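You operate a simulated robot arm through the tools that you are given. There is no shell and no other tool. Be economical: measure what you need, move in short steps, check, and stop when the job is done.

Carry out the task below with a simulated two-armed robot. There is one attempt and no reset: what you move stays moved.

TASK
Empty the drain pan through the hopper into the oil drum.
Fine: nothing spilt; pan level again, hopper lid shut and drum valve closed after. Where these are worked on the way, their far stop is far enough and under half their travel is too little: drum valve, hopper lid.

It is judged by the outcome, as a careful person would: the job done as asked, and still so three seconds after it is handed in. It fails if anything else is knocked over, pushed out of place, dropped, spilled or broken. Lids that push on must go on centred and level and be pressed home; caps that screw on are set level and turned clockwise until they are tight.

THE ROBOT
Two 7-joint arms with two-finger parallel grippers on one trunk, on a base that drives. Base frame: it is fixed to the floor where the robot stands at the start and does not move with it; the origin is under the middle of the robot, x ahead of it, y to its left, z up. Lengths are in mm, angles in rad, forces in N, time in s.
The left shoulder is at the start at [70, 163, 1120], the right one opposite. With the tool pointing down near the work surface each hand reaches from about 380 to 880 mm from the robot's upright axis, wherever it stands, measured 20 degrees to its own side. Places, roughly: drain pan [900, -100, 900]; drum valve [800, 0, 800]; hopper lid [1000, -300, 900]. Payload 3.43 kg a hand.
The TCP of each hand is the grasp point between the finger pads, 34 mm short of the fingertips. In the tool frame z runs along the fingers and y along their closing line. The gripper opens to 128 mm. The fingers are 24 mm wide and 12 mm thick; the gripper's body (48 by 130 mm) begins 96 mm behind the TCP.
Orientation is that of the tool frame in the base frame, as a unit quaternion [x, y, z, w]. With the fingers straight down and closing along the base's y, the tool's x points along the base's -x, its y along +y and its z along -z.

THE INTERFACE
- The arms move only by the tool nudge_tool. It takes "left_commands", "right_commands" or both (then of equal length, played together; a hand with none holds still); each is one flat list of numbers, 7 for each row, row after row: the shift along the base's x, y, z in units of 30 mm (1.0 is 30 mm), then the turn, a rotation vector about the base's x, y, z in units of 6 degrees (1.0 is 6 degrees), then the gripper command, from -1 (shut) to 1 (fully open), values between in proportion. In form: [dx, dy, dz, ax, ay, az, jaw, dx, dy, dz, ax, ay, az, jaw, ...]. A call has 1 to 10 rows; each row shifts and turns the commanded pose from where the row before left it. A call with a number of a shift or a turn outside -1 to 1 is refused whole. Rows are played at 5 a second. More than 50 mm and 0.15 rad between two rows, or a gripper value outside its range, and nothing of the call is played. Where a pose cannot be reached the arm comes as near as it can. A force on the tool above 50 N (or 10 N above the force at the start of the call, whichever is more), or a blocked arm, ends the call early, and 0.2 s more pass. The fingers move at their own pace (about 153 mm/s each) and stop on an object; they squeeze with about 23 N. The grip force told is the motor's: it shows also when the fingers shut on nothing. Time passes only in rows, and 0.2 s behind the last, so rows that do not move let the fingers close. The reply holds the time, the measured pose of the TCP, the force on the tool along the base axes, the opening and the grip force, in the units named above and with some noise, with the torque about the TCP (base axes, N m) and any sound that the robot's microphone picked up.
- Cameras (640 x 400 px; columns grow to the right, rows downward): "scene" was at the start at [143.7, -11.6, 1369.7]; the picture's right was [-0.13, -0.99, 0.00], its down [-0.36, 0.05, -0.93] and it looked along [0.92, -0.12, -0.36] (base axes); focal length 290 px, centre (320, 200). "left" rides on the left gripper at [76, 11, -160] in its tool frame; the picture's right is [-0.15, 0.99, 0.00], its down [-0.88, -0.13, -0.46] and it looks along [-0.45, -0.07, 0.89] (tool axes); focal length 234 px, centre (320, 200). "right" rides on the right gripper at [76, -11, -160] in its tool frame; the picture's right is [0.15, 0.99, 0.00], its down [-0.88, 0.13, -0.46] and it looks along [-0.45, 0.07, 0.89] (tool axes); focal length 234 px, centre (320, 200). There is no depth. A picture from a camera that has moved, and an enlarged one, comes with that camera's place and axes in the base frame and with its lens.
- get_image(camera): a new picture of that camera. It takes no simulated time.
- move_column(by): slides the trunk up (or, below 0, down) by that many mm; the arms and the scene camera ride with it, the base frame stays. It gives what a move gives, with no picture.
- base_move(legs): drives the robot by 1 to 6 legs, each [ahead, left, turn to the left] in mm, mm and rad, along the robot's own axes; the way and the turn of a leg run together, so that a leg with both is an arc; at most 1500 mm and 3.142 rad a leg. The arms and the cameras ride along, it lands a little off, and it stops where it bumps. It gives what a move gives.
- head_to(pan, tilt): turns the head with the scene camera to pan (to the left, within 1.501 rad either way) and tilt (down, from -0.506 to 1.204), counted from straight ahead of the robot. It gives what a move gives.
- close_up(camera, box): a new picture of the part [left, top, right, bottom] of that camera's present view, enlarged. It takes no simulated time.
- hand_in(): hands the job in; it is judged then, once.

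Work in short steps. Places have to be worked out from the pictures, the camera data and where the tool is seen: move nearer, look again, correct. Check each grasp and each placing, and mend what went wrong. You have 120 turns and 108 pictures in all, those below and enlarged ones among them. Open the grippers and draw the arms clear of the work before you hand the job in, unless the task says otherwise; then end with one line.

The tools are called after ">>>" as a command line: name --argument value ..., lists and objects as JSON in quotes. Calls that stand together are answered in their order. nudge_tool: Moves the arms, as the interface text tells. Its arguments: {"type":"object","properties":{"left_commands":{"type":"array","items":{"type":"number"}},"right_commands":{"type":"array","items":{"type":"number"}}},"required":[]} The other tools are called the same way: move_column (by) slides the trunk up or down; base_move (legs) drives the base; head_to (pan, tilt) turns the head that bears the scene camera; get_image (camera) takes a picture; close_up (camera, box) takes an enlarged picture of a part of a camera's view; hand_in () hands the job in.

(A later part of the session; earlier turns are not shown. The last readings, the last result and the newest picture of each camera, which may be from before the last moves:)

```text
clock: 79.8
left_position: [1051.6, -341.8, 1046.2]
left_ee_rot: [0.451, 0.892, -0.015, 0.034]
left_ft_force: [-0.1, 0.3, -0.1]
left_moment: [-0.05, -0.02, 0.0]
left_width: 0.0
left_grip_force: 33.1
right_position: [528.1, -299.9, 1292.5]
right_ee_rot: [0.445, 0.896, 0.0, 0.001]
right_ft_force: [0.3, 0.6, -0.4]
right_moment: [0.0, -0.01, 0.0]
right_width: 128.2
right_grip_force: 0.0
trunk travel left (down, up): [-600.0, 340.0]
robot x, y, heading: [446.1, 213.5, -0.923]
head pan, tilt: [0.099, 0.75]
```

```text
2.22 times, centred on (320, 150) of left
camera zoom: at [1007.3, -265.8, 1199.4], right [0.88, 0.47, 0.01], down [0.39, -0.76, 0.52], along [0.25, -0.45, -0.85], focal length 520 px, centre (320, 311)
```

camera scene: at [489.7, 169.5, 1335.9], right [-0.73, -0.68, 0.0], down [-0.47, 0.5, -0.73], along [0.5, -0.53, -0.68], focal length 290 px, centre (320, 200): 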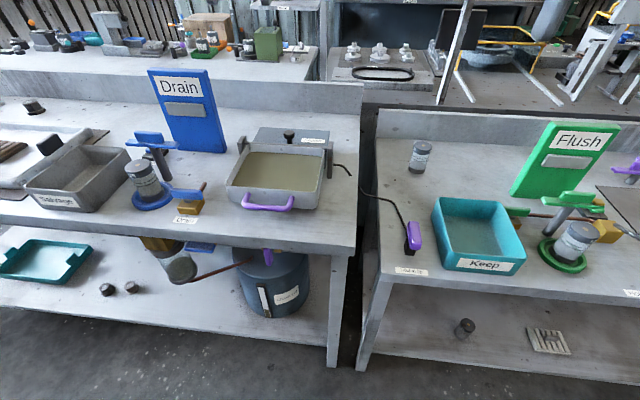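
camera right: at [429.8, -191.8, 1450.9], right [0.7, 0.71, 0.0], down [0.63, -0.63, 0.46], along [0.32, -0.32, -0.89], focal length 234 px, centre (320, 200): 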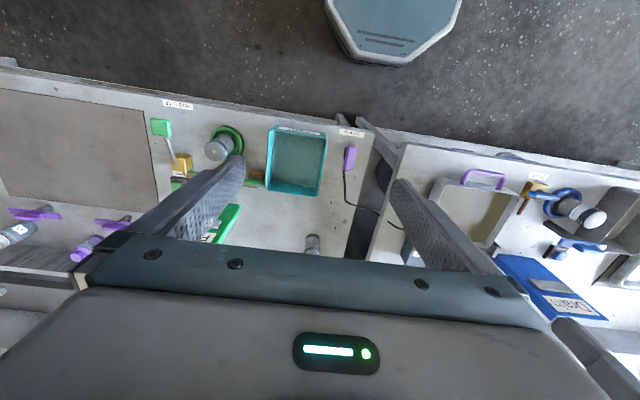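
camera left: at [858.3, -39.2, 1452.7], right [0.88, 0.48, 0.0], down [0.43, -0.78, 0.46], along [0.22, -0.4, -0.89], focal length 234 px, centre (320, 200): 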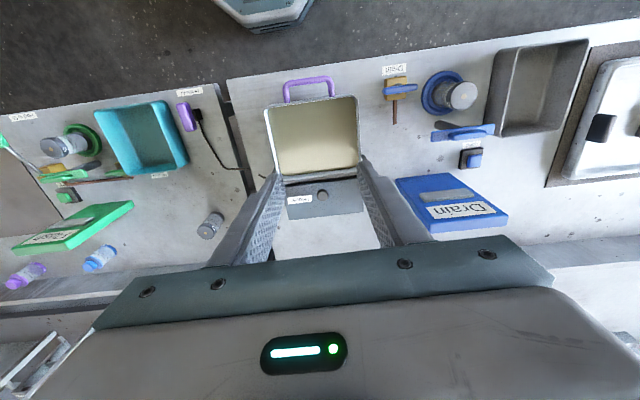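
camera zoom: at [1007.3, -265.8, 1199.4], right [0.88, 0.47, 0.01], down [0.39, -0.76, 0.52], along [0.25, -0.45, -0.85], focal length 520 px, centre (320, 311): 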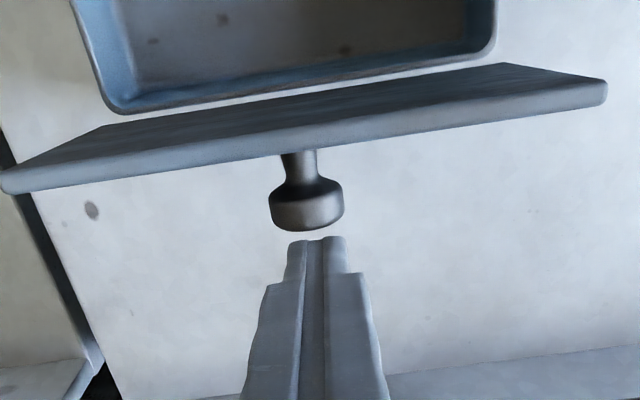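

The knob slipped out but the lid stands upright by itself. I lift over to its front side to nudge it gently to the far stop.

>>> nudge_tool --left_commands '[0, 0, 1, 0, 0, 0, -1, 0, 0, 1, 0, 0, 0, -1, -0.6, 0.8, 0, 0, 0, 0, -1, -0.6, 0.8, 0, 0, 0, 0, -1, -0.4, 0.53, 0, 0, 0, 0, -1, 0, 0, -1, 0, 0, 0, -1, 0, 0, -0.9, 0, 0, 0, -1]'

>>> close_up --camera "scene" --box '[220, 90, 340, 180]'

>>> close_up --camera "left" --box '[200, 60, 440, 240]'

```text
clock: 81.4
left_position: [1004.7, -278.2, 1045.9]
left_ee_rot: [0.452, 0.891, -0.015, 0.032]
left_ft_force: [0.1, 0.1, 0.0]
left_moment: [-0.01, -0.01, -0.01]
left_width: 0.0
left_grip_force: 32.5
right_position: [530.6, -301.3, 1292.2]
right_ee_rot: [0.445, 0.895, 0.0, 0.001]
right_ft_force: [-0.2, 0.7, -0.3]
right_moment: [0.02, 0.0, -0.02]
right_width: 128.2
right_grip_force: 0.1
trunk travel left (down, up): [-600.0, 340.0]
robot x, y, heading: [445.4, 212.2, -0.926]
head pan, tilt: [0.099, 0.75]
```

```text
4.44 times, centred on (280, 135) of scene
camera zoom: at [532.6, 111.8, 1336.0], right [-0.73, -0.68, 0.0], down [-0.46, 0.5, -0.73], along [0.5, -0.54, -0.68], focal length 1288 px, centre (498, 489)
```

zoom: 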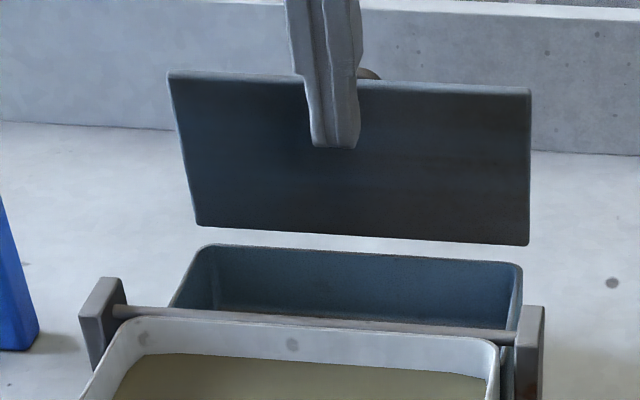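

```text
2.22 times, centred on (320, 150) of left
camera zoom: at [960.3, -202.6, 1200.1], right [0.88, 0.47, 0.01], down [0.39, -0.76, 0.52], along [0.25, -0.45, -0.86], focal length 520 px, centre (320, 311)
```

zoom: 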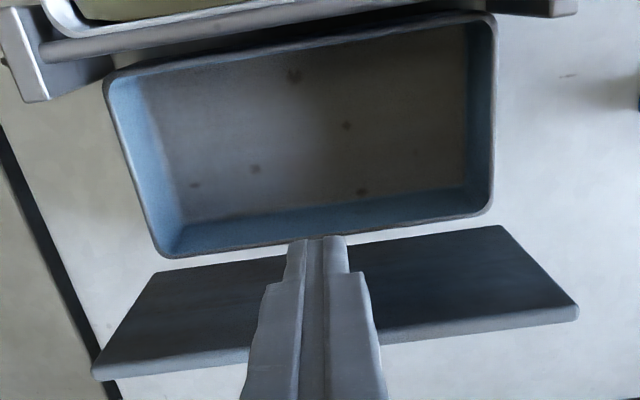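

The lid already leans past upright. I push gently rearward until it meets resistance.

>>> nudge_tool --left_commands '[0.2, -0.265, 0, 0, 0, 0, -1, 0.2, -0.265, 0, 0, 0, 0, -1, 0.2, -0.265, 0, 0, 0, 0, -1, 0.2, -0.265, 0, 0, 0, 0, -1]'

>>> nudge_tool --left_commands '[0.2, -0.265, 0, 0, 0, 0, -1, 0.2, -0.265, 0, 0, 0, 0, -1]'

>>> close_up --camera "scene" --box '[220, 90, 340, 180]'

```text
clock: 82.4
left_position: [1024.8, -306.7, 1048.2]
left_ee_rot: [0.451, 0.892, -0.014, 0.033]
left_ft_force: [-11.7, 15.2, -2.4]
left_moment: [0.47, 0.41, 0.03]
left_width: 0.0
left_grip_force: 32.5
right_position: [528.2, -297.3, 1293.0]
right_ee_rot: [0.445, 0.895, 0.0, 0.002]
right_ft_force: [-0.2, 0.0, -0.4]
right_moment: [-0.01, -0.04, -0.03]
right_width: 128.0
right_grip_force: 0.1
trunk travel left (down, up): [-600.0, 340.0]
robot x, y, heading: [443.8, 212.3, -0.921]
head pan, tilt: [0.099, 0.75]
```

```text
clock: 82.7
left_position: [1026.0, -307.7, 1047.9]
left_ee_rot: [0.454, 0.891, -0.01, 0.025]
left_ft_force: [-15.4, 21.9, 12.3]
left_moment: [0.78, 0.25, 0.02]
left_width: 0.0
left_grip_force: 32.9
right_position: [527.7, -297.8, 1293.6]
right_ee_rot: [0.445, 0.895, 0.001, 0.002]
right_ft_force: [0.3, -0.6, 0.4]
right_moment: [0.06, 0.03, -0.01]
right_width: 128.0
right_grip_force: 0.0
trunk travel left (down, up): [-600.0, 340.0]
robot x, y, heading: [441.1, 212.3, -0.92]
head pan, tilt: [0.099, 0.75]
stopped in row 1 (left hand): the force on the tool passed its limit at 58 N (the readings are from after the stop); the commanded pose is now the measured one
```

```text
4.44 times, centred on (280, 135) of scene
camera zoom: at [529.7, 115.5, 1336.6], right [-0.73, -0.68, 0.0], down [-0.46, 0.5, -0.73], along [0.5, -0.54, -0.68], focal length 1288 px, centre (498, 489)
```

zoom: 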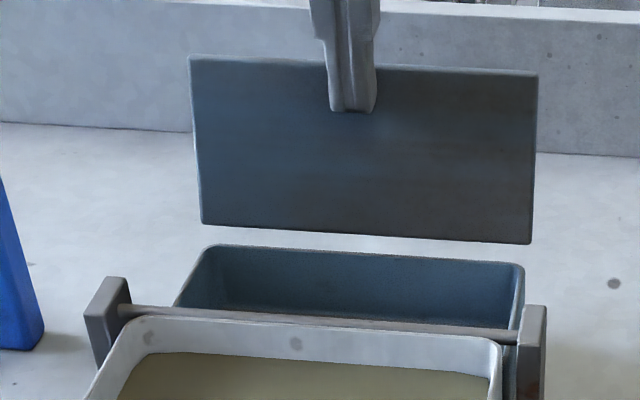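

It is against its far stop. I back off and see that it stays.

>>> nudge_tool --left_commands '[-0.4, 0.53, 0, 0, 0, 0, -1, -0.4, 0.53, 0.2, 0, 0, 0, -1, -0.6, 0.8, 0.8, 0, 0, 0, -1, -0.6, 0.8, 0.8, 0, 0, 0, -1, -0.6, 0.8, 0.5, 0, 0, 0, -1]'

>>> close_up --camera "scene" --box '[200, 60, 360, 200]'

>>> get_image --camera "left"

```text
clock: 83.9
left_position: [950.6, -205.1, 1112.3]
left_ee_rot: [0.453, 0.891, -0.011, 0.027]
left_ft_force: [-0.2, -0.6, 0.5]
left_moment: [-0.03, 0.02, 0.02]
left_width: 0.0
left_grip_force: 33.1
right_position: [530.7, -300.2, 1291.5]
right_ee_rot: [0.445, 0.895, 0.0, -0.001]
right_ft_force: [-0.7, 0.6, -0.9]
right_moment: [-0.01, -0.03, -0.02]
right_width: 128.2
right_grip_force: 0.0
trunk travel left (down, up): [-600.0, 340.0]
robot x, y, heading: [444.8, 211.3, -0.927]
head pan, tilt: [0.099, 0.75]
```

```text
2.86 times, centred on (280, 130) of scene
camera zoom: at [531.7, 113.6, 1336.1], right [-0.73, -0.68, 0.0], down [-0.46, 0.5, -0.73], along [0.5, -0.54, -0.68], focal length 828 px, centre (434, 400)
```

zoom: 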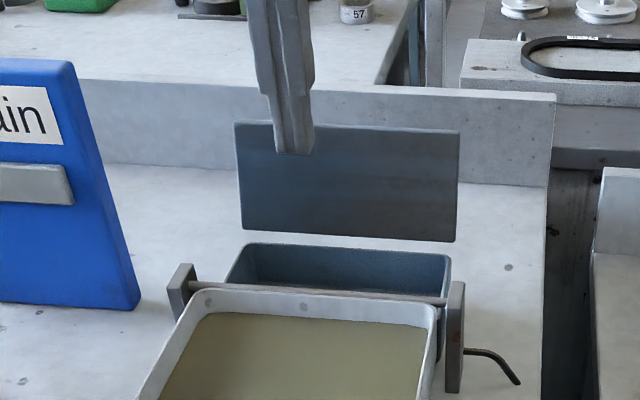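

```text
47 pictures are left
camera left: at [907.7, -130.8, 1268.7], right [0.89, 0.47, 0.01], down [0.4, -0.77, 0.51], along [0.25, -0.44, -0.86], focal length 234 px, centre (320, 200)
```

left: 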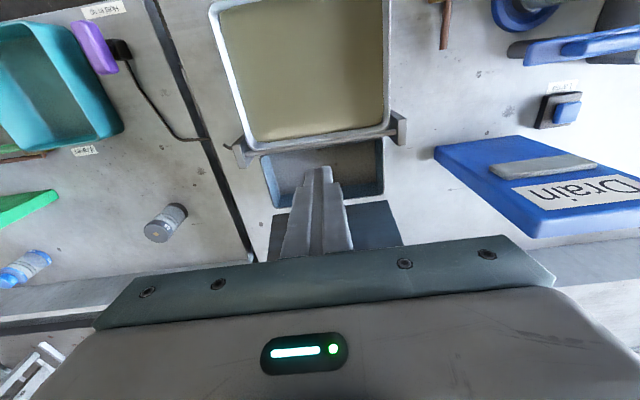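

Lid stays open at its stop. Now the hold-to-tip control: I look at it with the right hand's camera.

>>> nudge_tool --right_commands '[0.5, 0.2, -1, 0, 0, 0, 1, 0.5, 0.2, -1, 0, 0, 0, 1, 0.5, 0.2, -1, 0, 0, 0, 1, 0.5, 0.2, -1, 0, 0, 0, 1, 0.3, 0.2, -1, 0, 0, 0, 1]'

>>> get_image --camera "right"

>>> close_up --camera "scene" --box '[350, 200, 470, 290]'

```text
clock: 85.1
left_position: [950.9, -206.6, 1112.2]
left_ee_rot: [0.453, 0.891, -0.011, 0.026]
left_ft_force: [-0.5, 0.4, 0.5]
left_moment: [-0.02, 0.04, 0.0]
left_width: 0.2
left_grip_force: 33.3
right_position: [600.8, -274.3, 1138.5]
right_ee_rot: [0.445, 0.895, 0.001, 0.0]
right_ft_force: [-0.3, 0.7, -0.1]
right_moment: [-0.02, 0.02, 0.02]
right_width: 127.9
right_grip_force: 0.1
trunk travel left (down, up): [-600.0, 340.0]
robot x, y, heading: [447.0, 212.5, -0.924]
head pan, tilt: [0.099, 0.75]
```

```text
46 pictures are left
camera right: at [544.3, -219.5, 1298.8], right [0.7, 0.71, 0.0], down [0.63, -0.62, 0.46], along [0.33, -0.32, -0.89], focal length 234 px, centre (320, 200)
```

right: 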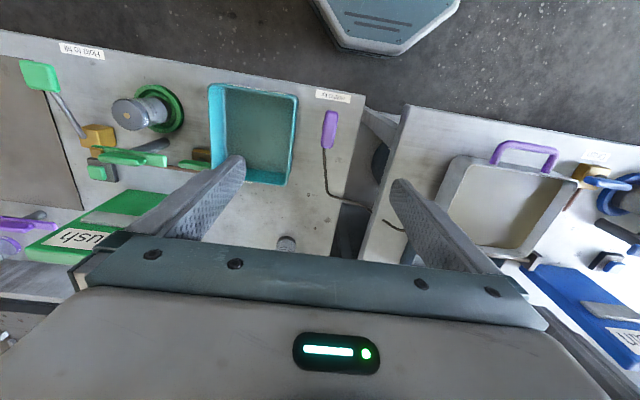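

```text
4.44 times, centred on (410, 245) of scene
camera zoom: at [532.5, 111.8, 1335.9], right [-0.73, -0.68, 0.0], down [-0.46, 0.5, -0.73], along [0.5, -0.54, -0.68], focal length 1288 px, centre (-80, 0)
```

zoom: 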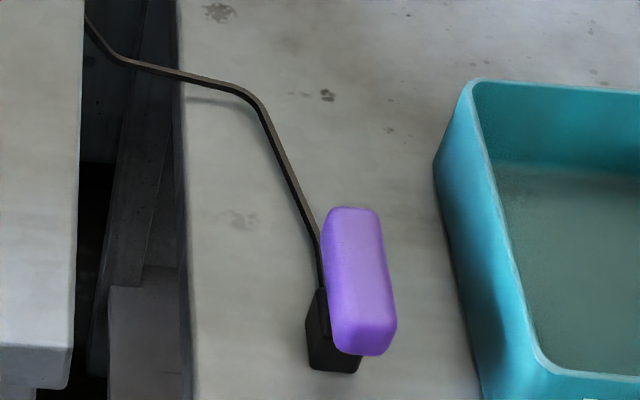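

The hold bar is a T-grip on a short stem at (618,-264,857), top ≈ 872. I bring the right hand's closed fingertips above its middle.

>>> nudge_tool --right_commands '[0.072, 0.041, -0.933, 0, 0, 0, -1, 0.072, 0.041, -0.933, 0, 0, 0, -1, 0.072, 0.041, -0.933, 0, 0, 0, -1, 0.072, 0.041, -0.933, 0, 0, 0, -1, 0.072, 0.041, -0.933, 0, 0, 0, -1, 0.072, 0.041, -0.933, 0, 0, 0, -1, 0.072, 0.041, -0.933, 0, 0, 0, -1, 0.072, 0.041, -0.8, 0, 0, 0, -1]'

>>> close_up --camera "right" --box '[200, 60, 440, 240]'

>>> close_up --camera "scene" --box '[350, 190, 470, 280]'

```text
clock: 86.9
left_position: [951.4, -205.5, 1112.8]
left_ee_rot: [0.453, 0.891, -0.01, 0.026]
left_ft_force: [-0.6, 0.1, 0.7]
left_moment: [-0.01, -0.06, 0.02]
left_width: 0.1
left_grip_force: 33.2
right_position: [615.4, -262.0, 920.6]
right_ee_rot: [0.445, 0.895, 0.002, 0.0]
right_ft_force: [-0.2, 0.1, 0.5]
right_moment: [0.02, -0.02, 0.01]
right_width: 0.0
right_grip_force: 22.8
trunk travel left (down, up): [-600.0, 340.0]
robot x, y, heading: [445.5, 212.7, -0.929]
head pan, tilt: [0.099, 0.75]
```

```text
2.22 times, centred on (320, 150) of right
camera zoom: at [560.6, -207.8, 1081.1], right [0.7, 0.71, 0.0], down [0.64, -0.62, 0.46], along [0.33, -0.32, -0.89], focal length 520 px, centre (320, 311)
```

zoom: 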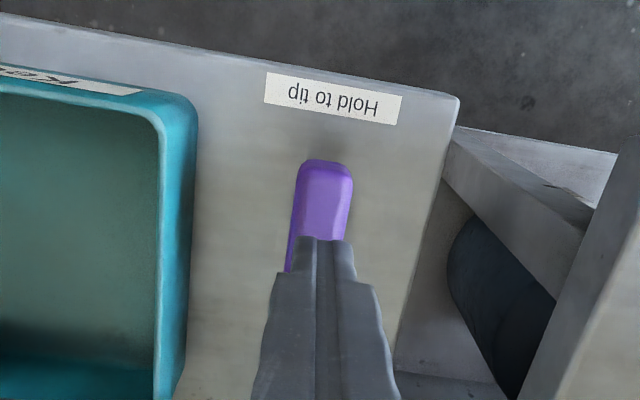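

```text
4.44 times, centred on (410, 235) of scene
camera zoom: at [532.2, 112.1, 1336.0], right [-0.73, -0.68, 0.0], down [-0.46, 0.5, -0.73], along [0.5, -0.54, -0.68], focal length 1288 px, centre (-80, 44)
```

zoom: 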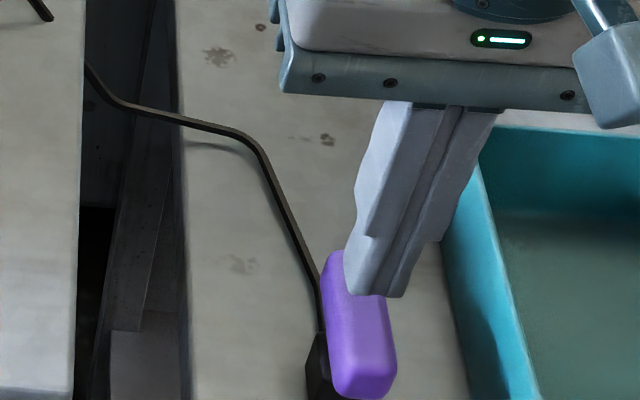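

Tips are over the bar's centre. I press down slowly and watch the force.

>>> nudge_tool --right_commands '[0, 0, -0.4, 0, 0, 0, -1, 0, 0, -0.15, 0, 0, 0, -1, 0, 0, -0.15, 0, 0, 0, -1]'

>>> nudge_tool --right_commands '[0, 0, -0.1, 0, 0, 0, -1, 0, 0, -0.1, 0, 0, 0, -1, 0, 0, -0.1, 0, 0, 0, -1]'

>>> close_up --camera "scene" --box '[350, 190, 470, 280]'

```text
clock: 87.7
left_position: [950.8, -205.7, 1111.4]
left_ee_rot: [0.453, 0.891, -0.01, 0.027]
left_ft_force: [0.0, 0.2, 0.3]
left_moment: [-0.02, 0.01, -0.01]
left_width: 0.0
left_grip_force: 33.0
right_position: [616.6, -263.4, 900.6]
right_ee_rot: [0.446, 0.895, 0.0, 0.0]
right_ft_force: [0.6, -0.6, 1.4]
right_moment: [0.02, 0.07, -0.02]
right_width: 0.0
right_grip_force: 22.3
trunk travel left (down, up): [-600.0, 340.0]
robot x, y, heading: [446.8, 214.0, -0.922]
head pan, tilt: [0.099, 0.75]
```

```text
clock: 88.5
left_position: [950.5, -204.6, 1114.1]
left_ee_rot: [0.453, 0.891, -0.011, 0.027]
left_ft_force: [0.4, -1.5, 0.6]
left_moment: [-0.02, -0.01, -0.01]
left_width: 0.0
left_grip_force: 33.1
right_position: [616.6, -261.5, 893.6]
right_ee_rot: [0.445, 0.895, 0.0, 0.003]
right_ft_force: [-5.1, -2.9, 16.8]
right_moment: [0.0, 0.13, 0.0]
right_width: 0.0
right_grip_force: 22.9
trunk travel left (down, up): [-600.0, 340.0]
robot x, y, heading: [443.5, 210.6, -0.919]
head pan, tilt: [0.099, 0.75]
```

```text
4.44 times, centred on (410, 235) of scene
camera zoom: at [531.0, 113.5, 1336.4], right [-0.73, -0.68, 0.0], down [-0.46, 0.5, -0.73], along [0.5, -0.54, -0.68], focal length 1288 px, centre (-80, 44)
```

zoom: 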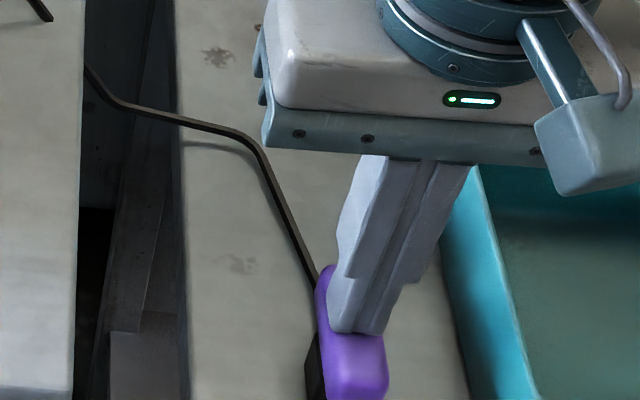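

The bar moves down under ~17 N: it's a spring plunger. I press a little further to find its stop.

>>> nudge_tool --right_commands '[0, 0, -0.1, 0, 0, 0, -1, 0, 0, -0.1, 0, 0, 0, -1]'

>>> nudge_tool --right_commands '[0, 0, -0.1, 0, 0, 0, -1, 0, 0, 0, 0, 0, 0, -1]'

>>> close_up --camera "scene" --box '[350, 200, 470, 290]'

```text
clock: 89.2
left_position: [948.7, -203.5, 1114.0]
left_ee_rot: [0.452, 0.891, -0.011, 0.028]
left_ft_force: [0.3, -0.1, -0.8]
left_moment: [0.02, 0.01, -0.01]
left_width: 0.1
left_grip_force: 32.7
right_position: [616.8, -262.6, 893.2]
right_ee_rot: [0.445, 0.896, -0.001, 0.006]
right_ft_force: [-9.8, 5.4, 32.1]
right_moment: [0.38, 0.52, 0.1]
right_width: 0.1
right_grip_force: 22.9
trunk travel left (down, up): [-600.0, 340.0]
robot x, y, heading: [447.0, 211.2, -0.927]
head pan, tilt: [0.099, 0.75]
stopped in row 2 (right hand): the force on the tool passed its limit at 53 N (the readings are from after the stop); the commanded pose is now the measured one
```

```text
clock: 89.6
left_position: [948.3, -203.5, 1115.1]
left_ee_rot: [0.454, 0.891, -0.012, 0.028]
left_ft_force: [0.6, -1.0, -0.2]
left_moment: [0.01, 0.01, 0.02]
left_width: 0.3
left_grip_force: 33.3
right_position: [616.9, -262.5, 892.1]
right_ee_rot: [0.446, 0.895, 0.0, 0.009]
right_ft_force: [-10.3, 10.4, 35.5]
right_moment: [0.65, 0.62, 0.06]
right_width: 0.1
right_grip_force: 22.8
trunk travel left (down, up): [-600.0, 340.0]
robot x, y, heading: [442.0, 213.4, -0.923]
head pan, tilt: [0.099, 0.75]
stopped in row 2 (right hand): the force on the tool passed its limit at 51 N (the readings are from after the stop); the commanded pose is now the measured one
```

```text
4.44 times, centred on (410, 245) of scene
camera zoom: at [529.6, 115.9, 1336.3], right [-0.73, -0.68, 0.0], down [-0.46, 0.5, -0.73], along [0.5, -0.54, -0.68], focal length 1288 px, centre (-80, 0)
```

zoom: 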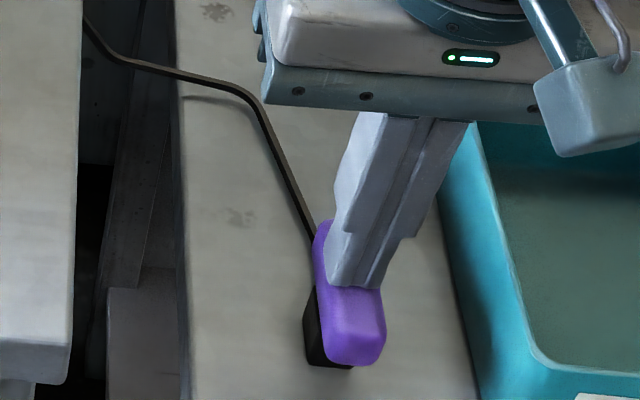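

The plunger is held at its bottom stop. I ease it 1 mm, and meanwhile bring the left hand above the pan handle, yawing it 90° so the jaws close across the bar.

>>> nudge_tool --left_commands '[-0.347, 0.47, 0.1, 0.44, 0.33, 1, -0.2, -0.347, 0.47, 0, 0, 0, 1, -0.2, -0.347, 0.47, 0, 0, 0, 1, -0.2, -0.347, 0.47, 0, 0, 0, 1, -0.2, -0.347, 0.47, 0, 0, 0, 1, -0.2, -0.347, 0.47, 0, 0, 0, 1, -0.2, -0.347, 0.47, 0, 0, 0, 1, -0.2, -0.347, 0.47, 0, 0, 0, 1, -0.2, -0.347, 0.47, 0, 0, 0, 1, -0.2, -0.347, 0.47, 0, 0, 0, 1, -0.2]'

>>> nudge_tool --left_commands '[0, 0, 0, 0, 0, 1, -0.2, 0, 0, 0, 0, 0, 1, -0.2, 0, 0, 0, 0, 0, 1, -0.2, 0, 0, 0, 0, 0, 1, -0.2, 0, 0, 0, 0, 0, 1, -0.2]'

>>> get_image --camera "scene"

>>> get_image --camera "left"

```text
clock: 91.8
left_position: [844.8, -61.2, 1117.6]
left_ee_rot: [-0.053, 0.999, 0.002, 0.0]
left_ft_force: [-0.7, 0.3, 0.3]
left_moment: [0.0, 0.0, 0.02]
left_width: 51.3
left_grip_force: 0.0
right_position: [618.0, -262.8, 891.1]
right_ee_rot: [0.447, 0.895, -0.002, 0.009]
right_ft_force: [-8.3, 3.5, 48.8]
right_moment: [0.47, 0.6, -0.02]
right_width: 0.3
right_grip_force: 23.0
trunk travel left (down, up): [-600.0, 340.0]
robot x, y, heading: [444.0, 213.7, -0.923]
head pan, tilt: [0.099, 0.75]
```

```text
clock: 93.0
left_position: [844.2, -61.7, 1118.5]
left_ee_rot: [-0.31, 0.951, 0.002, -0.001]
left_ft_force: [0.0, -0.3, 0.6]
left_moment: [-0.02, 0.0, 0.0]
left_width: 51.1
left_grip_force: 0.0
right_position: [618.1, -262.4, 890.8]
right_ee_rot: [0.447, 0.895, -0.001, 0.009]
right_ft_force: [-7.8, 1.7, 49.1]
right_moment: [0.42, 0.55, 0.05]
right_width: 0.0
right_grip_force: 23.3
trunk travel left (down, up): [-600.0, 340.0]
robot x, y, heading: [442.1, 211.2, -0.921]
head pan, tilt: [0.099, 0.75]
```

```text
40 pictures are left
camera scene: at [529.4, 116.6, 1336.6], right [-0.73, -0.68, 0.0], down [-0.46, 0.5, -0.73], along [0.5, -0.54, -0.68], focal length 290 px, centre (320, 200)
```

scene: 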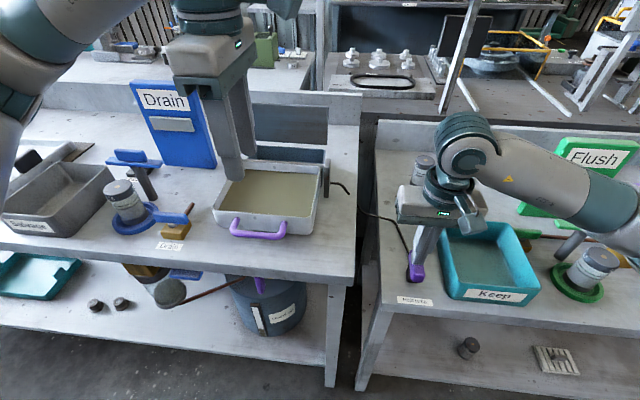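

```text
39 pictures are left
camera left: at [776.0, -98.4, 1278.0], right [-0.47, 0.89, 0.0], down [0.79, 0.41, 0.45], along [0.4, 0.21, -0.89], focal length 234 px, centre (320, 200)
```

left: 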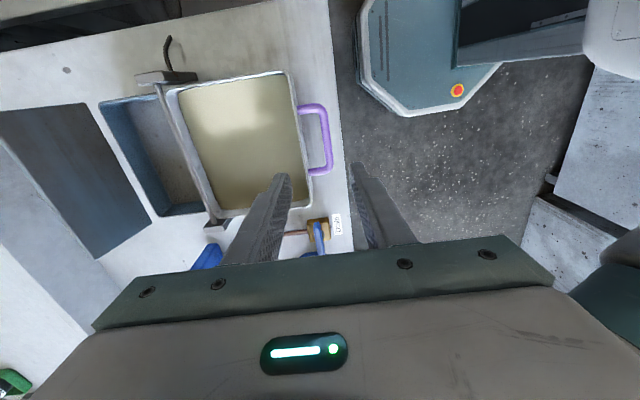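

The handle bar triangulates to about (834,-57,950). I ease the right hand 1.5 mm up and lower the left hand to just above the bar.

>>> nudge_tool --left_commands '[-0.083, 0.038, -0.875, 0, 0, 0, -0.2, -0.083, 0.038, -0.875, 0, 0, 0, -0.2, -0.083, 0.038, -0.875, 0, 0, 0, -0.2, -0.083, 0.038, -0.4, 0, 0, 0, -0.2]' --right_commands '[0, 0, 0.05, 0, 0, 0, -1, 0, 0, 0, 0, 0, 0, -1, 0, 0, 0, 0, 0, 0, -1, 0, 0, 0, 0, 0, 0, -1]'

>>> close_up --camera "left" --box '[200, 60, 440, 240]'

>>> close_up --camera "scene" --box '[190, 150, 330, 250]'

```text
clock: 94.0
left_position: [834.1, -58.6, 1027.2]
left_ee_rot: [-0.31, 0.951, 0.002, -0.002]
left_ft_force: [-0.4, 0.9, 0.3]
left_moment: [0.03, 0.0, -0.03]
left_width: 51.1
left_grip_force: 0.0
right_position: [617.2, -262.1, 891.9]
right_ee_rot: [0.446, 0.895, -0.001, 0.008]
right_ft_force: [-7.5, 3.0, 40.4]
right_moment: [0.44, 0.56, -0.02]
right_width: 0.0
right_grip_force: 22.8
trunk travel left (down, up): [-600.0, 340.0]
robot x, y, heading: [443.2, 211.1, -0.925]
head pan, tilt: [0.099, 0.75]
```

```text
2.22 times, centred on (320, 150) of left
camera zoom: at [766.6, -95.4, 1186.7], right [-0.46, 0.89, 0.0], down [0.79, 0.41, 0.45], along [0.4, 0.21, -0.89], focal length 520 px, centre (320, 311)
```

zoom: 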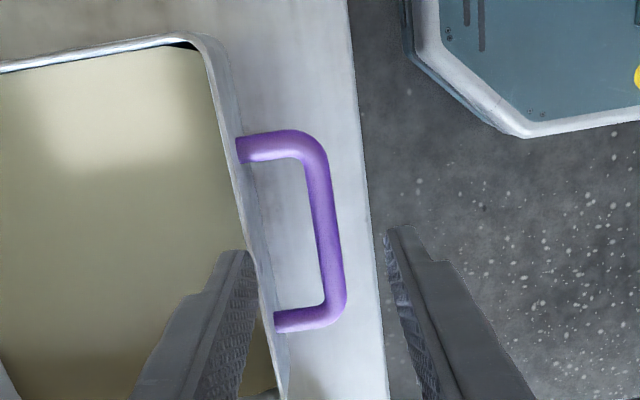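

```text
4.00 times, centred on (260, 200) of scene
camera zoom: at [529.5, 116.1, 1336.5], right [-0.73, -0.68, 0.0], down [-0.46, 0.5, -0.73], along [0.5, -0.54, -0.68], focal length 1159 px, centre (560, 200)
```

zoom: 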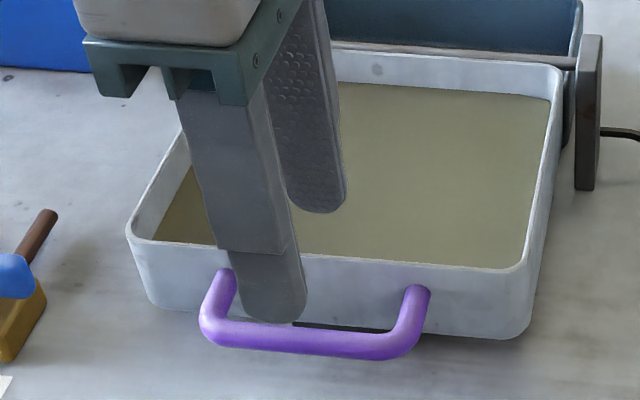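

Bar at (832,-55,950). I narrow the jaws to ~28 mm so the far finger fits between bar and pan wall, shift 4 mm, and go down.

>>> nudge_tool --left_commands '[-0.09, 0.12, 0, 0, 0, 0, -0.56, 0, 0, -0.4, 0, 0, 0, -0.56, 0, 0, -0.4, 0, 0, 0, -0.56, 0, 0, -0.4, 0, 0, 0, -0.56]'

>>> close_up --camera "left" --box '[220, 80, 420, 230]'

```text
clock: 95.0
left_position: [831.9, -54.2, 990.1]
left_ee_rot: [-0.31, 0.951, 0.002, -0.002]
left_ft_force: [0.4, 0.7, 0.1]
left_moment: [-0.01, -0.04, -0.04]
left_width: 28.1
left_grip_force: 0.0
right_position: [618.1, -262.6, 890.9]
right_ee_rot: [0.446, 0.895, -0.001, 0.009]
right_ft_force: [-8.4, 3.8, 38.1]
right_moment: [0.46, 0.55, 0.09]
right_width: 0.0
right_grip_force: 23.4
trunk travel left (down, up): [-600.0, 340.0]
robot x, y, heading: [440.0, 213.9, -0.924]
head pan, tilt: [0.099, 0.75]
```

```text
2.67 times, centred on (320, 155) of left
camera zoom: at [763.4, -90.9, 1150.1], right [-0.46, 0.89, 0.0], down [0.79, 0.41, 0.45], along [0.4, 0.21, -0.89], focal length 624 px, centre (320, 320)
```

zoom: 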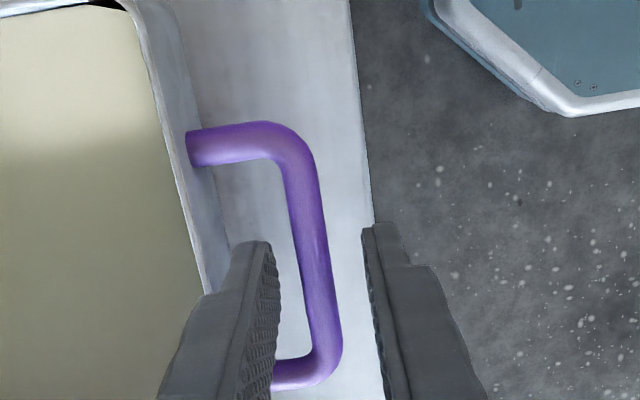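

The bar is parallel to the fingers and 4 mm toward the pan. I correct, lower 26 mm and close.

>>> nudge_tool --left_commands '[0.07, -0.09, -0.3, 0, 0, 0, -0.56, 0, 0, -0.3, 0, 0, 0, -0.56, 0, 0, -0.3, 0, 0, 0, -0.56, 0, 0, 0, 0, 0, 0, -1, 0, 0, 0, 0, 0, 0, -1, 0, 0, 0, 0, 0, 0, -1]'

>>> close_up --camera "left" --box '[220, 80, 420, 230]'

>>> close_up --camera "scene" --box '[190, 150, 330, 250]'

```text
clock: 96.4
left_position: [833.9, -56.2, 964.8]
left_ee_rot: [-0.31, 0.951, 0.003, -0.001]
left_ft_force: [-2.1, 3.9, 2.1]
left_moment: [0.19, -0.22, 0.27]
left_width: 11.6
left_grip_force: 45.6
right_position: [617.9, -262.0, 891.5]
right_ee_rot: [0.446, 0.895, -0.001, 0.008]
right_ft_force: [-6.5, 2.3, 36.4]
right_moment: [0.42, 0.45, 0.05]
right_width: 0.0
right_grip_force: 23.5
trunk travel left (down, up): [-600.0, 340.0]
robot x, y, heading: [444.4, 214.0, -0.921]
head pan, tilt: [0.099, 0.75]
```

```text
2.67 times, centred on (320, 155) of left
camera zoom: at [766.0, -92.7, 1124.0], right [-0.46, 0.89, 0.0], down [0.79, 0.41, 0.45], along [0.4, 0.21, -0.89], focal length 624 px, centre (320, 320)
```

zoom: 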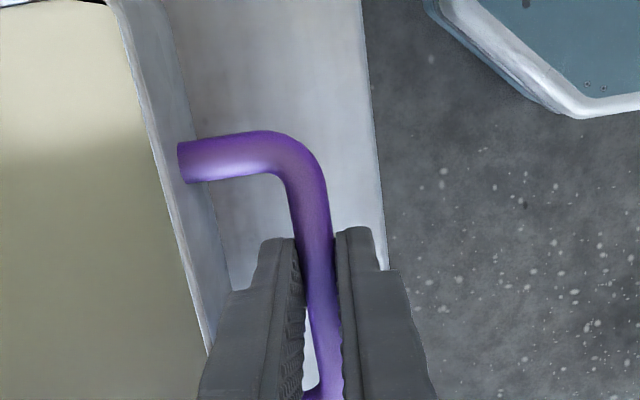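

```text
4.00 times, centred on (260, 200) of scene
camera zoom: at [529.5, 116.3, 1336.5], right [-0.73, -0.68, 0.0], down [-0.46, 0.5, -0.73], along [0.5, -0.54, -0.68], focal length 1159 px, centre (560, 200)
```

zoom: 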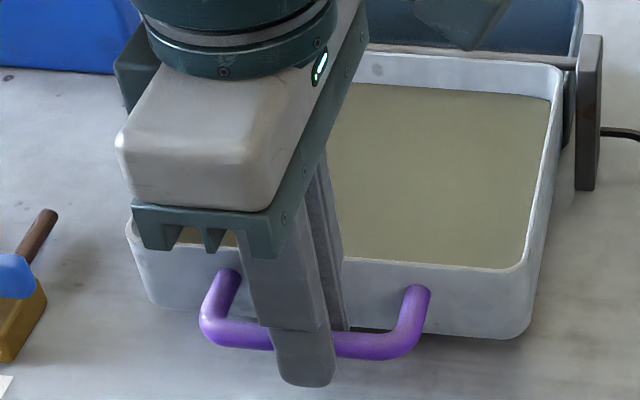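

Handle gripped at its middle (11.6 mm). With the plunger held, I lift about 6° as a test and read the forces.

>>> nudge_tool --left_commands '[-0.012, 0.016, 0.34, 0, 0, 0, -1, 0, 0, 0.34, 0, 0, 0, -1]'

>>> close_up --camera "scene" --box '[190, 120, 350, 240]'

```text
clock: 97.0
left_position: [833.7, -55.4, 985.4]
left_ee_rot: [-0.309, 0.951, 0.003, -0.001]
left_ft_force: [-0.7, 9.8, -5.6]
left_moment: [0.1, 0.39, 0.18]
left_width: 11.6
left_grip_force: 44.5
right_position: [617.0, -262.4, 891.9]
right_ee_rot: [0.446, 0.895, -0.002, 0.007]
right_ft_force: [-9.1, -1.7, 35.8]
right_moment: [0.3, 0.54, 0.17]
right_width: 0.0
right_grip_force: 23.0
trunk travel left (down, up): [-600.0, 340.0]
robot x, y, heading: [448.5, 214.0, -0.922]
head pan, tilt: [0.099, 0.75]
```

```text
3.33 times, centred on (270, 180) of scene
camera zoom: at [529.8, 116.7, 1336.4], right [-0.73, -0.68, 0.0], down [-0.46, 0.5, -0.73], along [0.5, -0.54, -0.68], focal length 966 px, centre (487, 267)
```

zoom: 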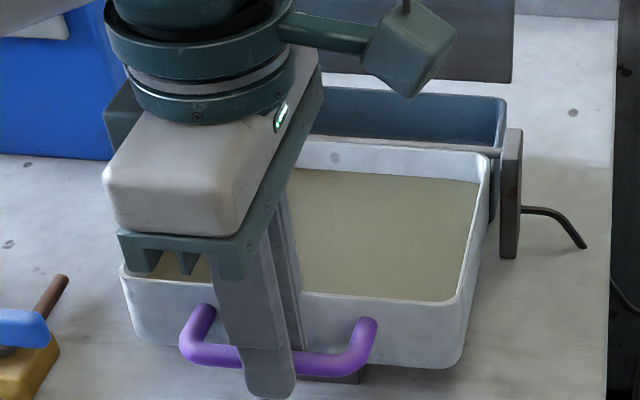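

It tips freely with the plunger held. I continue in small steps to ~18° and watch the pour.

>>> nudge_tool --left_commands '[0.008, -0.011, 0.34, 0, 0, 0, -1, 0.018, -0.024, 0.338, 0, 0, 0, -1, 0.028, -0.037, 0.336, 0, 0, 0, -1, 0.038, -0.05, 0.333, 0, 0, 0, -1, 0, 0, 0, 0, 0, 0, -1]'

>>> close_up --camera "scene" --box '[190, 120, 350, 240]'

```text
clock: 98.2
left_position: [835.7, -58.5, 1024.4]
left_ee_rot: [-0.309, 0.951, 0.001, -0.001]
left_ft_force: [-3.1, 20.2, 1.2]
left_moment: [0.79, -0.28, 0.21]
left_width: 11.4
left_grip_force: 45.7
right_position: [617.4, -262.3, 893.0]
right_ee_rot: [0.447, 0.895, -0.003, 0.008]
right_ft_force: [-4.5, -10.5, 31.9]
right_moment: [-0.07, 0.35, 0.04]
right_width: 0.0
right_grip_force: 23.6
trunk travel left (down, up): [-600.0, 340.0]
robot x, y, heading: [443.6, 218.0, -0.926]
head pan, tilt: [0.099, 0.75]
```

```text
3.33 times, centred on (270, 180) of scene
camera zoom: at [529.6, 116.9, 1336.6], right [-0.73, -0.68, 0.0], down [-0.46, 0.5, -0.73], along [0.5, -0.54, -0.68], focal length 966 px, centre (487, 267)
```

zoom: 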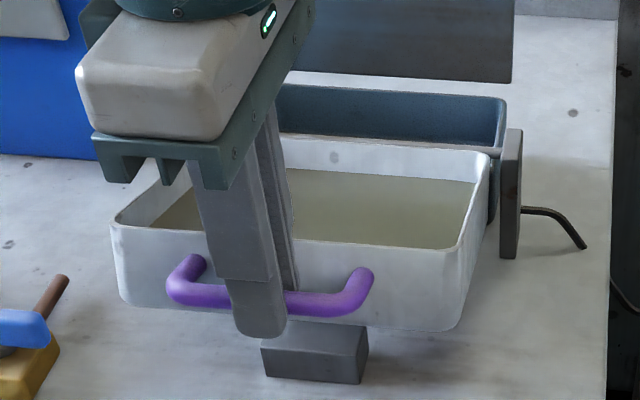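

The pan pushes the hand back ~18 N, so the true arc is a bit nearer the robot. I correct for that and continue to ~30°.

>>> nudge_tool --left_commands '[-0.05, 0.066, 0.33, 0, 0, 0, -1, 0.02, -0.027, 0.323, 0, 0, 0, -1, 0.04, -0.053, 0.317, 0, 0, 0, -1, 0.05, -0.066, 0.31, 0, 0, 0, -1, 0, 0, 0, 0, 0, 0, -1]'

>>> close_up --camera "scene" --box '[190, 120, 350, 240]'

```text
clock: 98.7
left_position: [838.7, -61.4, 1036.3]
left_ee_rot: [-0.311, 0.95, 0.0, -0.001]
left_ft_force: [6.4, -0.6, -0.1]
left_moment: [-0.5, 0.24, -0.09]
left_width: 11.6
left_grip_force: 45.2
right_position: [618.2, -262.6, 892.7]
right_ee_rot: [0.445, 0.896, -0.001, 0.007]
right_ft_force: [-5.5, 3.8, 25.9]
right_moment: [0.33, 0.39, 0.13]
right_width: 0.0
right_grip_force: 23.1
trunk travel left (down, up): [-600.0, 340.0]
robot x, y, heading: [443.1, 212.8, -0.924]
head pan, tilt: [0.099, 0.75]
stopped in row 2 (right hand): the force on the tool passed its limit at 52 N (the readings are from after the stop); the commanded pose is now the measured one
```

```text
3.33 times, centred on (270, 180) of scene
camera zoom: at [531.6, 114.5, 1335.9], right [-0.73, -0.68, 0.0], down [-0.46, 0.5, -0.73], along [0.5, -0.54, -0.68], focal length 966 px, centre (487, 267)
```

zoom: 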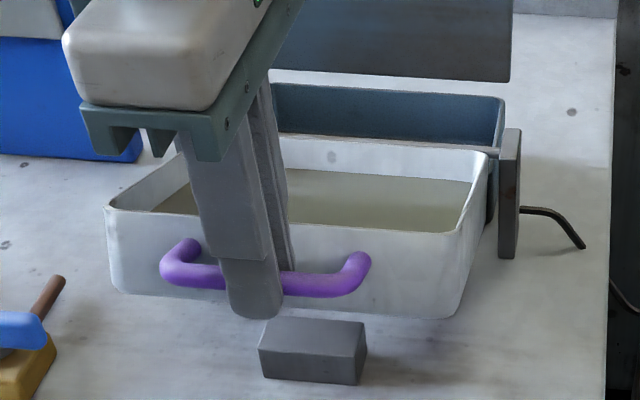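

The right hand tripped its limit from sway and re-settled at 26 N, still pressing. I continue the tip in smaller calls.

>>> nudge_tool --left_commands '[0.045, -0.06, 0.323, 0, 0, 0, -1, 0.055, -0.075, 0.317, 0, 0, 0, -1, 0.065, -0.088, 0.31, 0, 0, 0, -1, 0, 0, 0, 0, 0, 0, -1]'

>>> close_up --camera "scene" --box '[190, 120, 350, 240]'

```text
clock: 99.7
left_position: [844.1, -69.4, 1064.2]
left_ee_rot: [-0.311, 0.951, -0.001, 0.0]
left_ft_force: [9.9, -22.5, -14.9]
left_moment: [-0.06, -0.85, -0.15]
left_width: 11.9
left_grip_force: 45.5
right_position: [618.4, -262.2, 892.5]
right_ee_rot: [0.445, 0.896, 0.001, 0.006]
right_ft_force: [-6.4, 16.6, 44.6]
right_moment: [0.76, 0.43, -0.05]
right_width: 0.1
right_grip_force: 22.9
trunk travel left (down, up): [-600.0, 340.0]
robot x, y, heading: [439.7, 215.0, -0.923]
head pan, tilt: [0.099, 0.75]
```

```text
3.33 times, centred on (270, 180) of scene
camera zoom: at [532.1, 113.1, 1336.2], right [-0.74, -0.68, 0.0], down [-0.46, 0.5, -0.73], along [0.5, -0.54, -0.68], focal length 966 px, centre (487, 267)
```

zoom: 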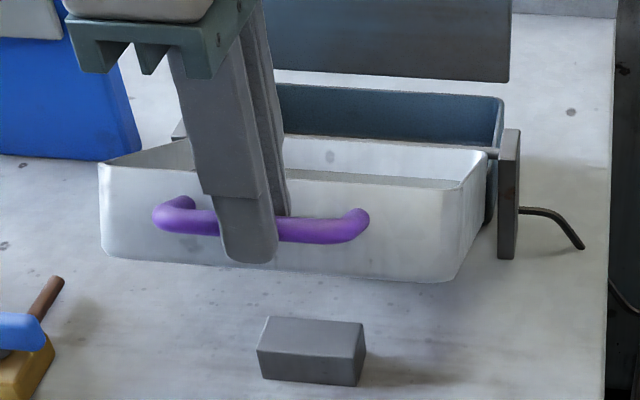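

Tip ≈30°. The hand is now pulled forward, so I follow further forward on the arc, and ease the right hand 1 mm.

>>> nudge_tool --left_commands '[0.152, -0.2, 0.303, 0, 0, 0, -1, 0.101, -0.133, 0.297, 0, 0, 0, -1, 0.111, -0.146, 0.287, 0, 0, 0, -1, 0, 0, 0, 0, 0, 0, -1]' --right_commands '[0, 0, 0.03, 0, 0, 0, -1, 0, 0, 0, 0, 0, 0, -1, 0, 0, 0, 0, 0, 0, -1, 0, 0, 0, 0, 0, 0, -1]'

>>> close_up --camera "scene" --box '[190, 110, 370, 250]'

```text
clock: 100.7
left_position: [853.3, -81.6, 1092.3]
left_ee_rot: [-0.31, 0.951, -0.001, -0.002]
left_ft_force: [-13.9, -4.3, -1.1]
left_moment: [-0.47, 1.13, 0.01]
left_width: 11.5
left_grip_force: 44.8
right_position: [617.1, -262.8, 892.8]
right_ee_rot: [0.445, 0.895, -0.001, 0.008]
right_ft_force: [12.0, 3.5, 29.8]
right_moment: [0.35, -0.18, -0.09]
right_width: 0.0
right_grip_force: 23.0
trunk travel left (down, up): [-600.0, 340.0]
robot x, y, heading: [446.6, 210.7, -0.923]
head pan, tilt: [0.099, 0.75]
```

```text
2.86 times, centred on (280, 180) of scene
camera zoom: at [530.4, 114.3, 1336.3], right [-0.73, -0.68, 0.0], down [-0.46, 0.5, -0.73], along [0.5, -0.54, -0.68], focal length 828 px, centre (434, 257)
```

zoom: 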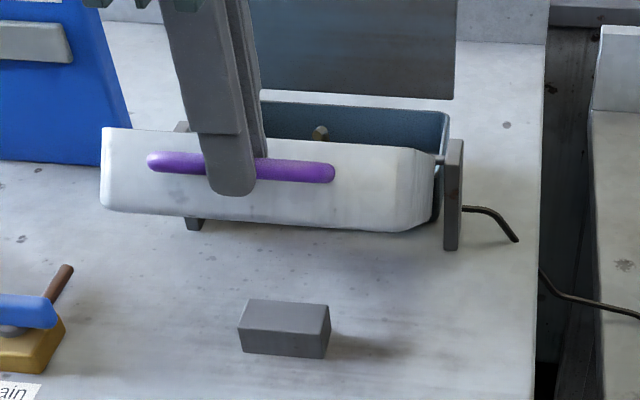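

A stream is visible over the hopper. I hold here two seconds and look at pan and hopper with the left camera.

>>> nudge_tool --left_commands '[0, 0, 0, 0, 0, 0, -1, 0, 0, 0, 0, 0, 0, -1, 0, 0, 0, 0, 0, 0, -1, 0, 0, 0, 0, 0, 0, -1, 0, 0, 0, 0, 0, 0, -1, 0, 0, 0, 0, 0, 0, -1, 0, 0, 0, 0, 0, 0, -1, 0, 0, 0, 0, 0, 0, -1]'

>>> get_image --camera "left"

>>> get_image --camera "scene"

```text
clock: 102.5
left_position: [853.1, -81.2, 1091.7]
left_ee_rot: [-0.311, 0.95, 0.0, 0.0]
left_ft_force: [-16.1, 1.7, 5.3]
left_moment: [-0.6, 1.34, -0.1]
left_width: 11.5
left_grip_force: 44.7
right_position: [615.6, -263.6, 892.3]
right_ee_rot: [0.446, 0.895, -0.001, 0.007]
right_ft_force: [12.1, -4.7, 27.8]
right_moment: [0.09, -0.2, -0.06]
right_width: 0.0
right_grip_force: 23.6
trunk travel left (down, up): [-600.0, 340.0]
robot x, y, heading: [445.8, 211.6, -0.93]
head pan, tilt: [0.099, 0.75]
```

```text
28 pictures are left
camera left: at [784.2, -117.6, 1251.6], right [-0.47, 0.88, 0.0], down [0.79, 0.42, 0.46], along [0.4, 0.21, -0.89], focal length 234 px, centre (320, 200)
```

left: 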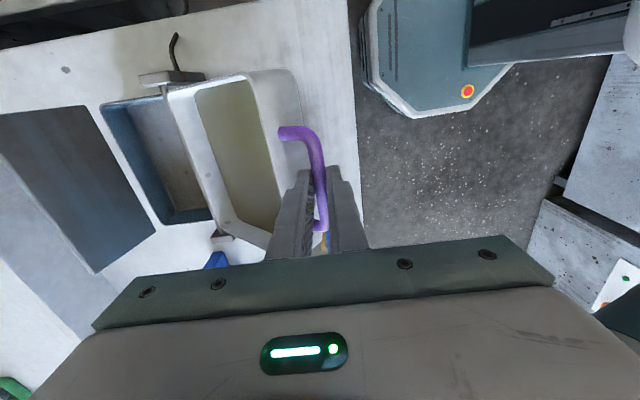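

```text
27 pictures are left
camera scene: at [529.6, 114.5, 1336.4], right [-0.73, -0.68, 0.0], down [-0.46, 0.5, -0.73], along [0.5, -0.54, -0.68], focal length 290 px, centre (320, 200)
```

scene: 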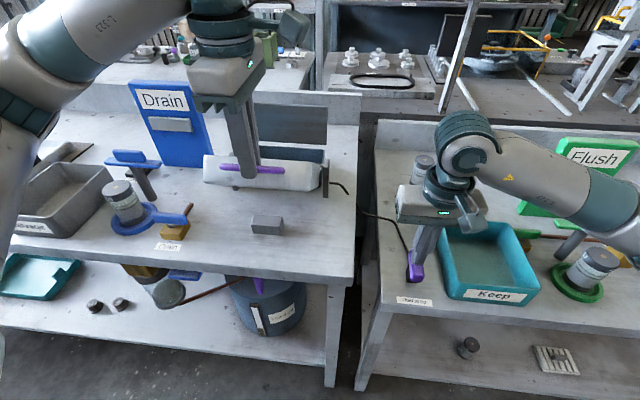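

Oil is pouring and the hopper isn't filling up. I go on tipping to ~52° and wait.

>>> nudge_tool --left_commands '[0.08, -0.16, 0.273, 0, 0, 0, -1, 0.131, -0.172, 0.262, 0, 0, 0, -1, 0.139, -0.183, 0.25, 0, 0, 0, -1, 0.148, -0.194, 0.237, 0, 0, 0, -1, 0, 0, 0, 0, 0, 0, -1, 0, 0, 0, 0, 0, 0, -1, 0, 0, 0, 0, 0, 0, -1, 0, 0, 0, 0, 0, 0, -1]'

>>> close_up --camera "left" --box '[80, 50, 340, 260]'

```text
clock: 104.3
left_position: [867.2, -101.1, 1123.6]
left_ee_rot: [-0.312, 0.95, -0.001, 0.0]
left_ft_force: [2.1, 17.3, 13.5]
left_moment: [1.11, -1.02, -0.14]
left_width: 11.6
left_grip_force: 45.1
right_position: [616.4, -261.9, 893.3]
right_ee_rot: [0.445, 0.895, -0.001, 0.006]
right_ft_force: [-4.5, -12.6, 23.5]
right_moment: [-0.18, 0.34, 0.11]
right_width: 0.1
right_grip_force: 23.2
trunk travel left (down, up): [-600.0, 340.0]
robot x, y, heading: [442.5, 214.5, -0.927]
head pan, tilt: [0.099, 0.75]
```

```text
1.90 times, centred on (210, 155) of left
camera zoom: at [799.1, -137.9, 1283.6], right [-0.47, 0.88, 0.0], down [0.79, 0.42, 0.46], along [0.4, 0.21, -0.89], focal length 446 px, centre (530, 286)
```

zoom: 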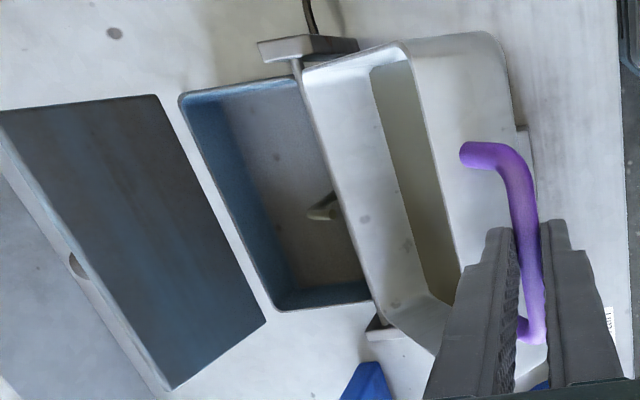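

The stream goes neatly into the hopper, which drains. I tip on to ~64° and wait.

>>> nudge_tool --left_commands '[0.12, -0.155, 0.23, 0, 0, 0, -1, 0.162, -0.212, 0.212, 0, 0, 0, -1, 0.168, -0.22, 0.197, 0, 0, 0, -1, 0.174, -0.228, 0.183, 0, 0, 0, -1, 0, 0, 0, 0, 0, 0, -1, 0, 0, 0, 0, 0, 0, -1, 0, 0, 0, 0, 0, 0, -1, 0, 0, 0, 0, 0, 0, -1]'

>>> close_up --camera "left" --box '[80, 50, 340, 260]'

```text
clock: 105.3
left_position: [881.1, -120.0, 1143.7]
left_ee_rot: [-0.309, 0.951, 0.008, 0.0]
left_ft_force: [-8.0, 17.6, -1.6]
left_moment: [0.18, 0.88, 0.42]
left_width: 11.9
left_grip_force: 44.4
right_position: [617.2, -260.8, 893.3]
right_ee_rot: [0.444, 0.896, -0.002, 0.008]
right_ft_force: [-3.5, 2.8, 10.8]
right_moment: [0.16, 0.23, 0.11]
right_width: 0.1
right_grip_force: 23.3
trunk travel left (down, up): [-600.0, 340.0]
robot x, y, heading: [444.4, 211.6, -0.922]
head pan, tilt: [0.099, 0.75]
stopped in row 4 (left hand): the force on the tool passed its limit at 60 N (the readings are from after the stop); the commanded pose is now the measured one
```

```text
1.90 times, centred on (210, 155) of left
camera zoom: at [813.2, -158.8, 1302.9], right [-0.46, 0.89, 0.02], down [0.79, 0.4, 0.46], along [0.4, 0.22, -0.89], focal length 446 px, centre (530, 286)
```

zoom: 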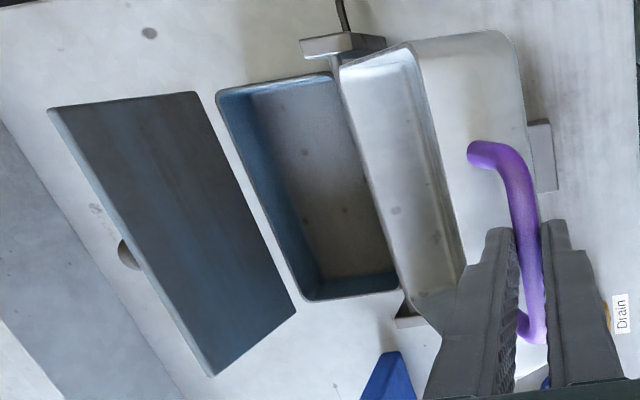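

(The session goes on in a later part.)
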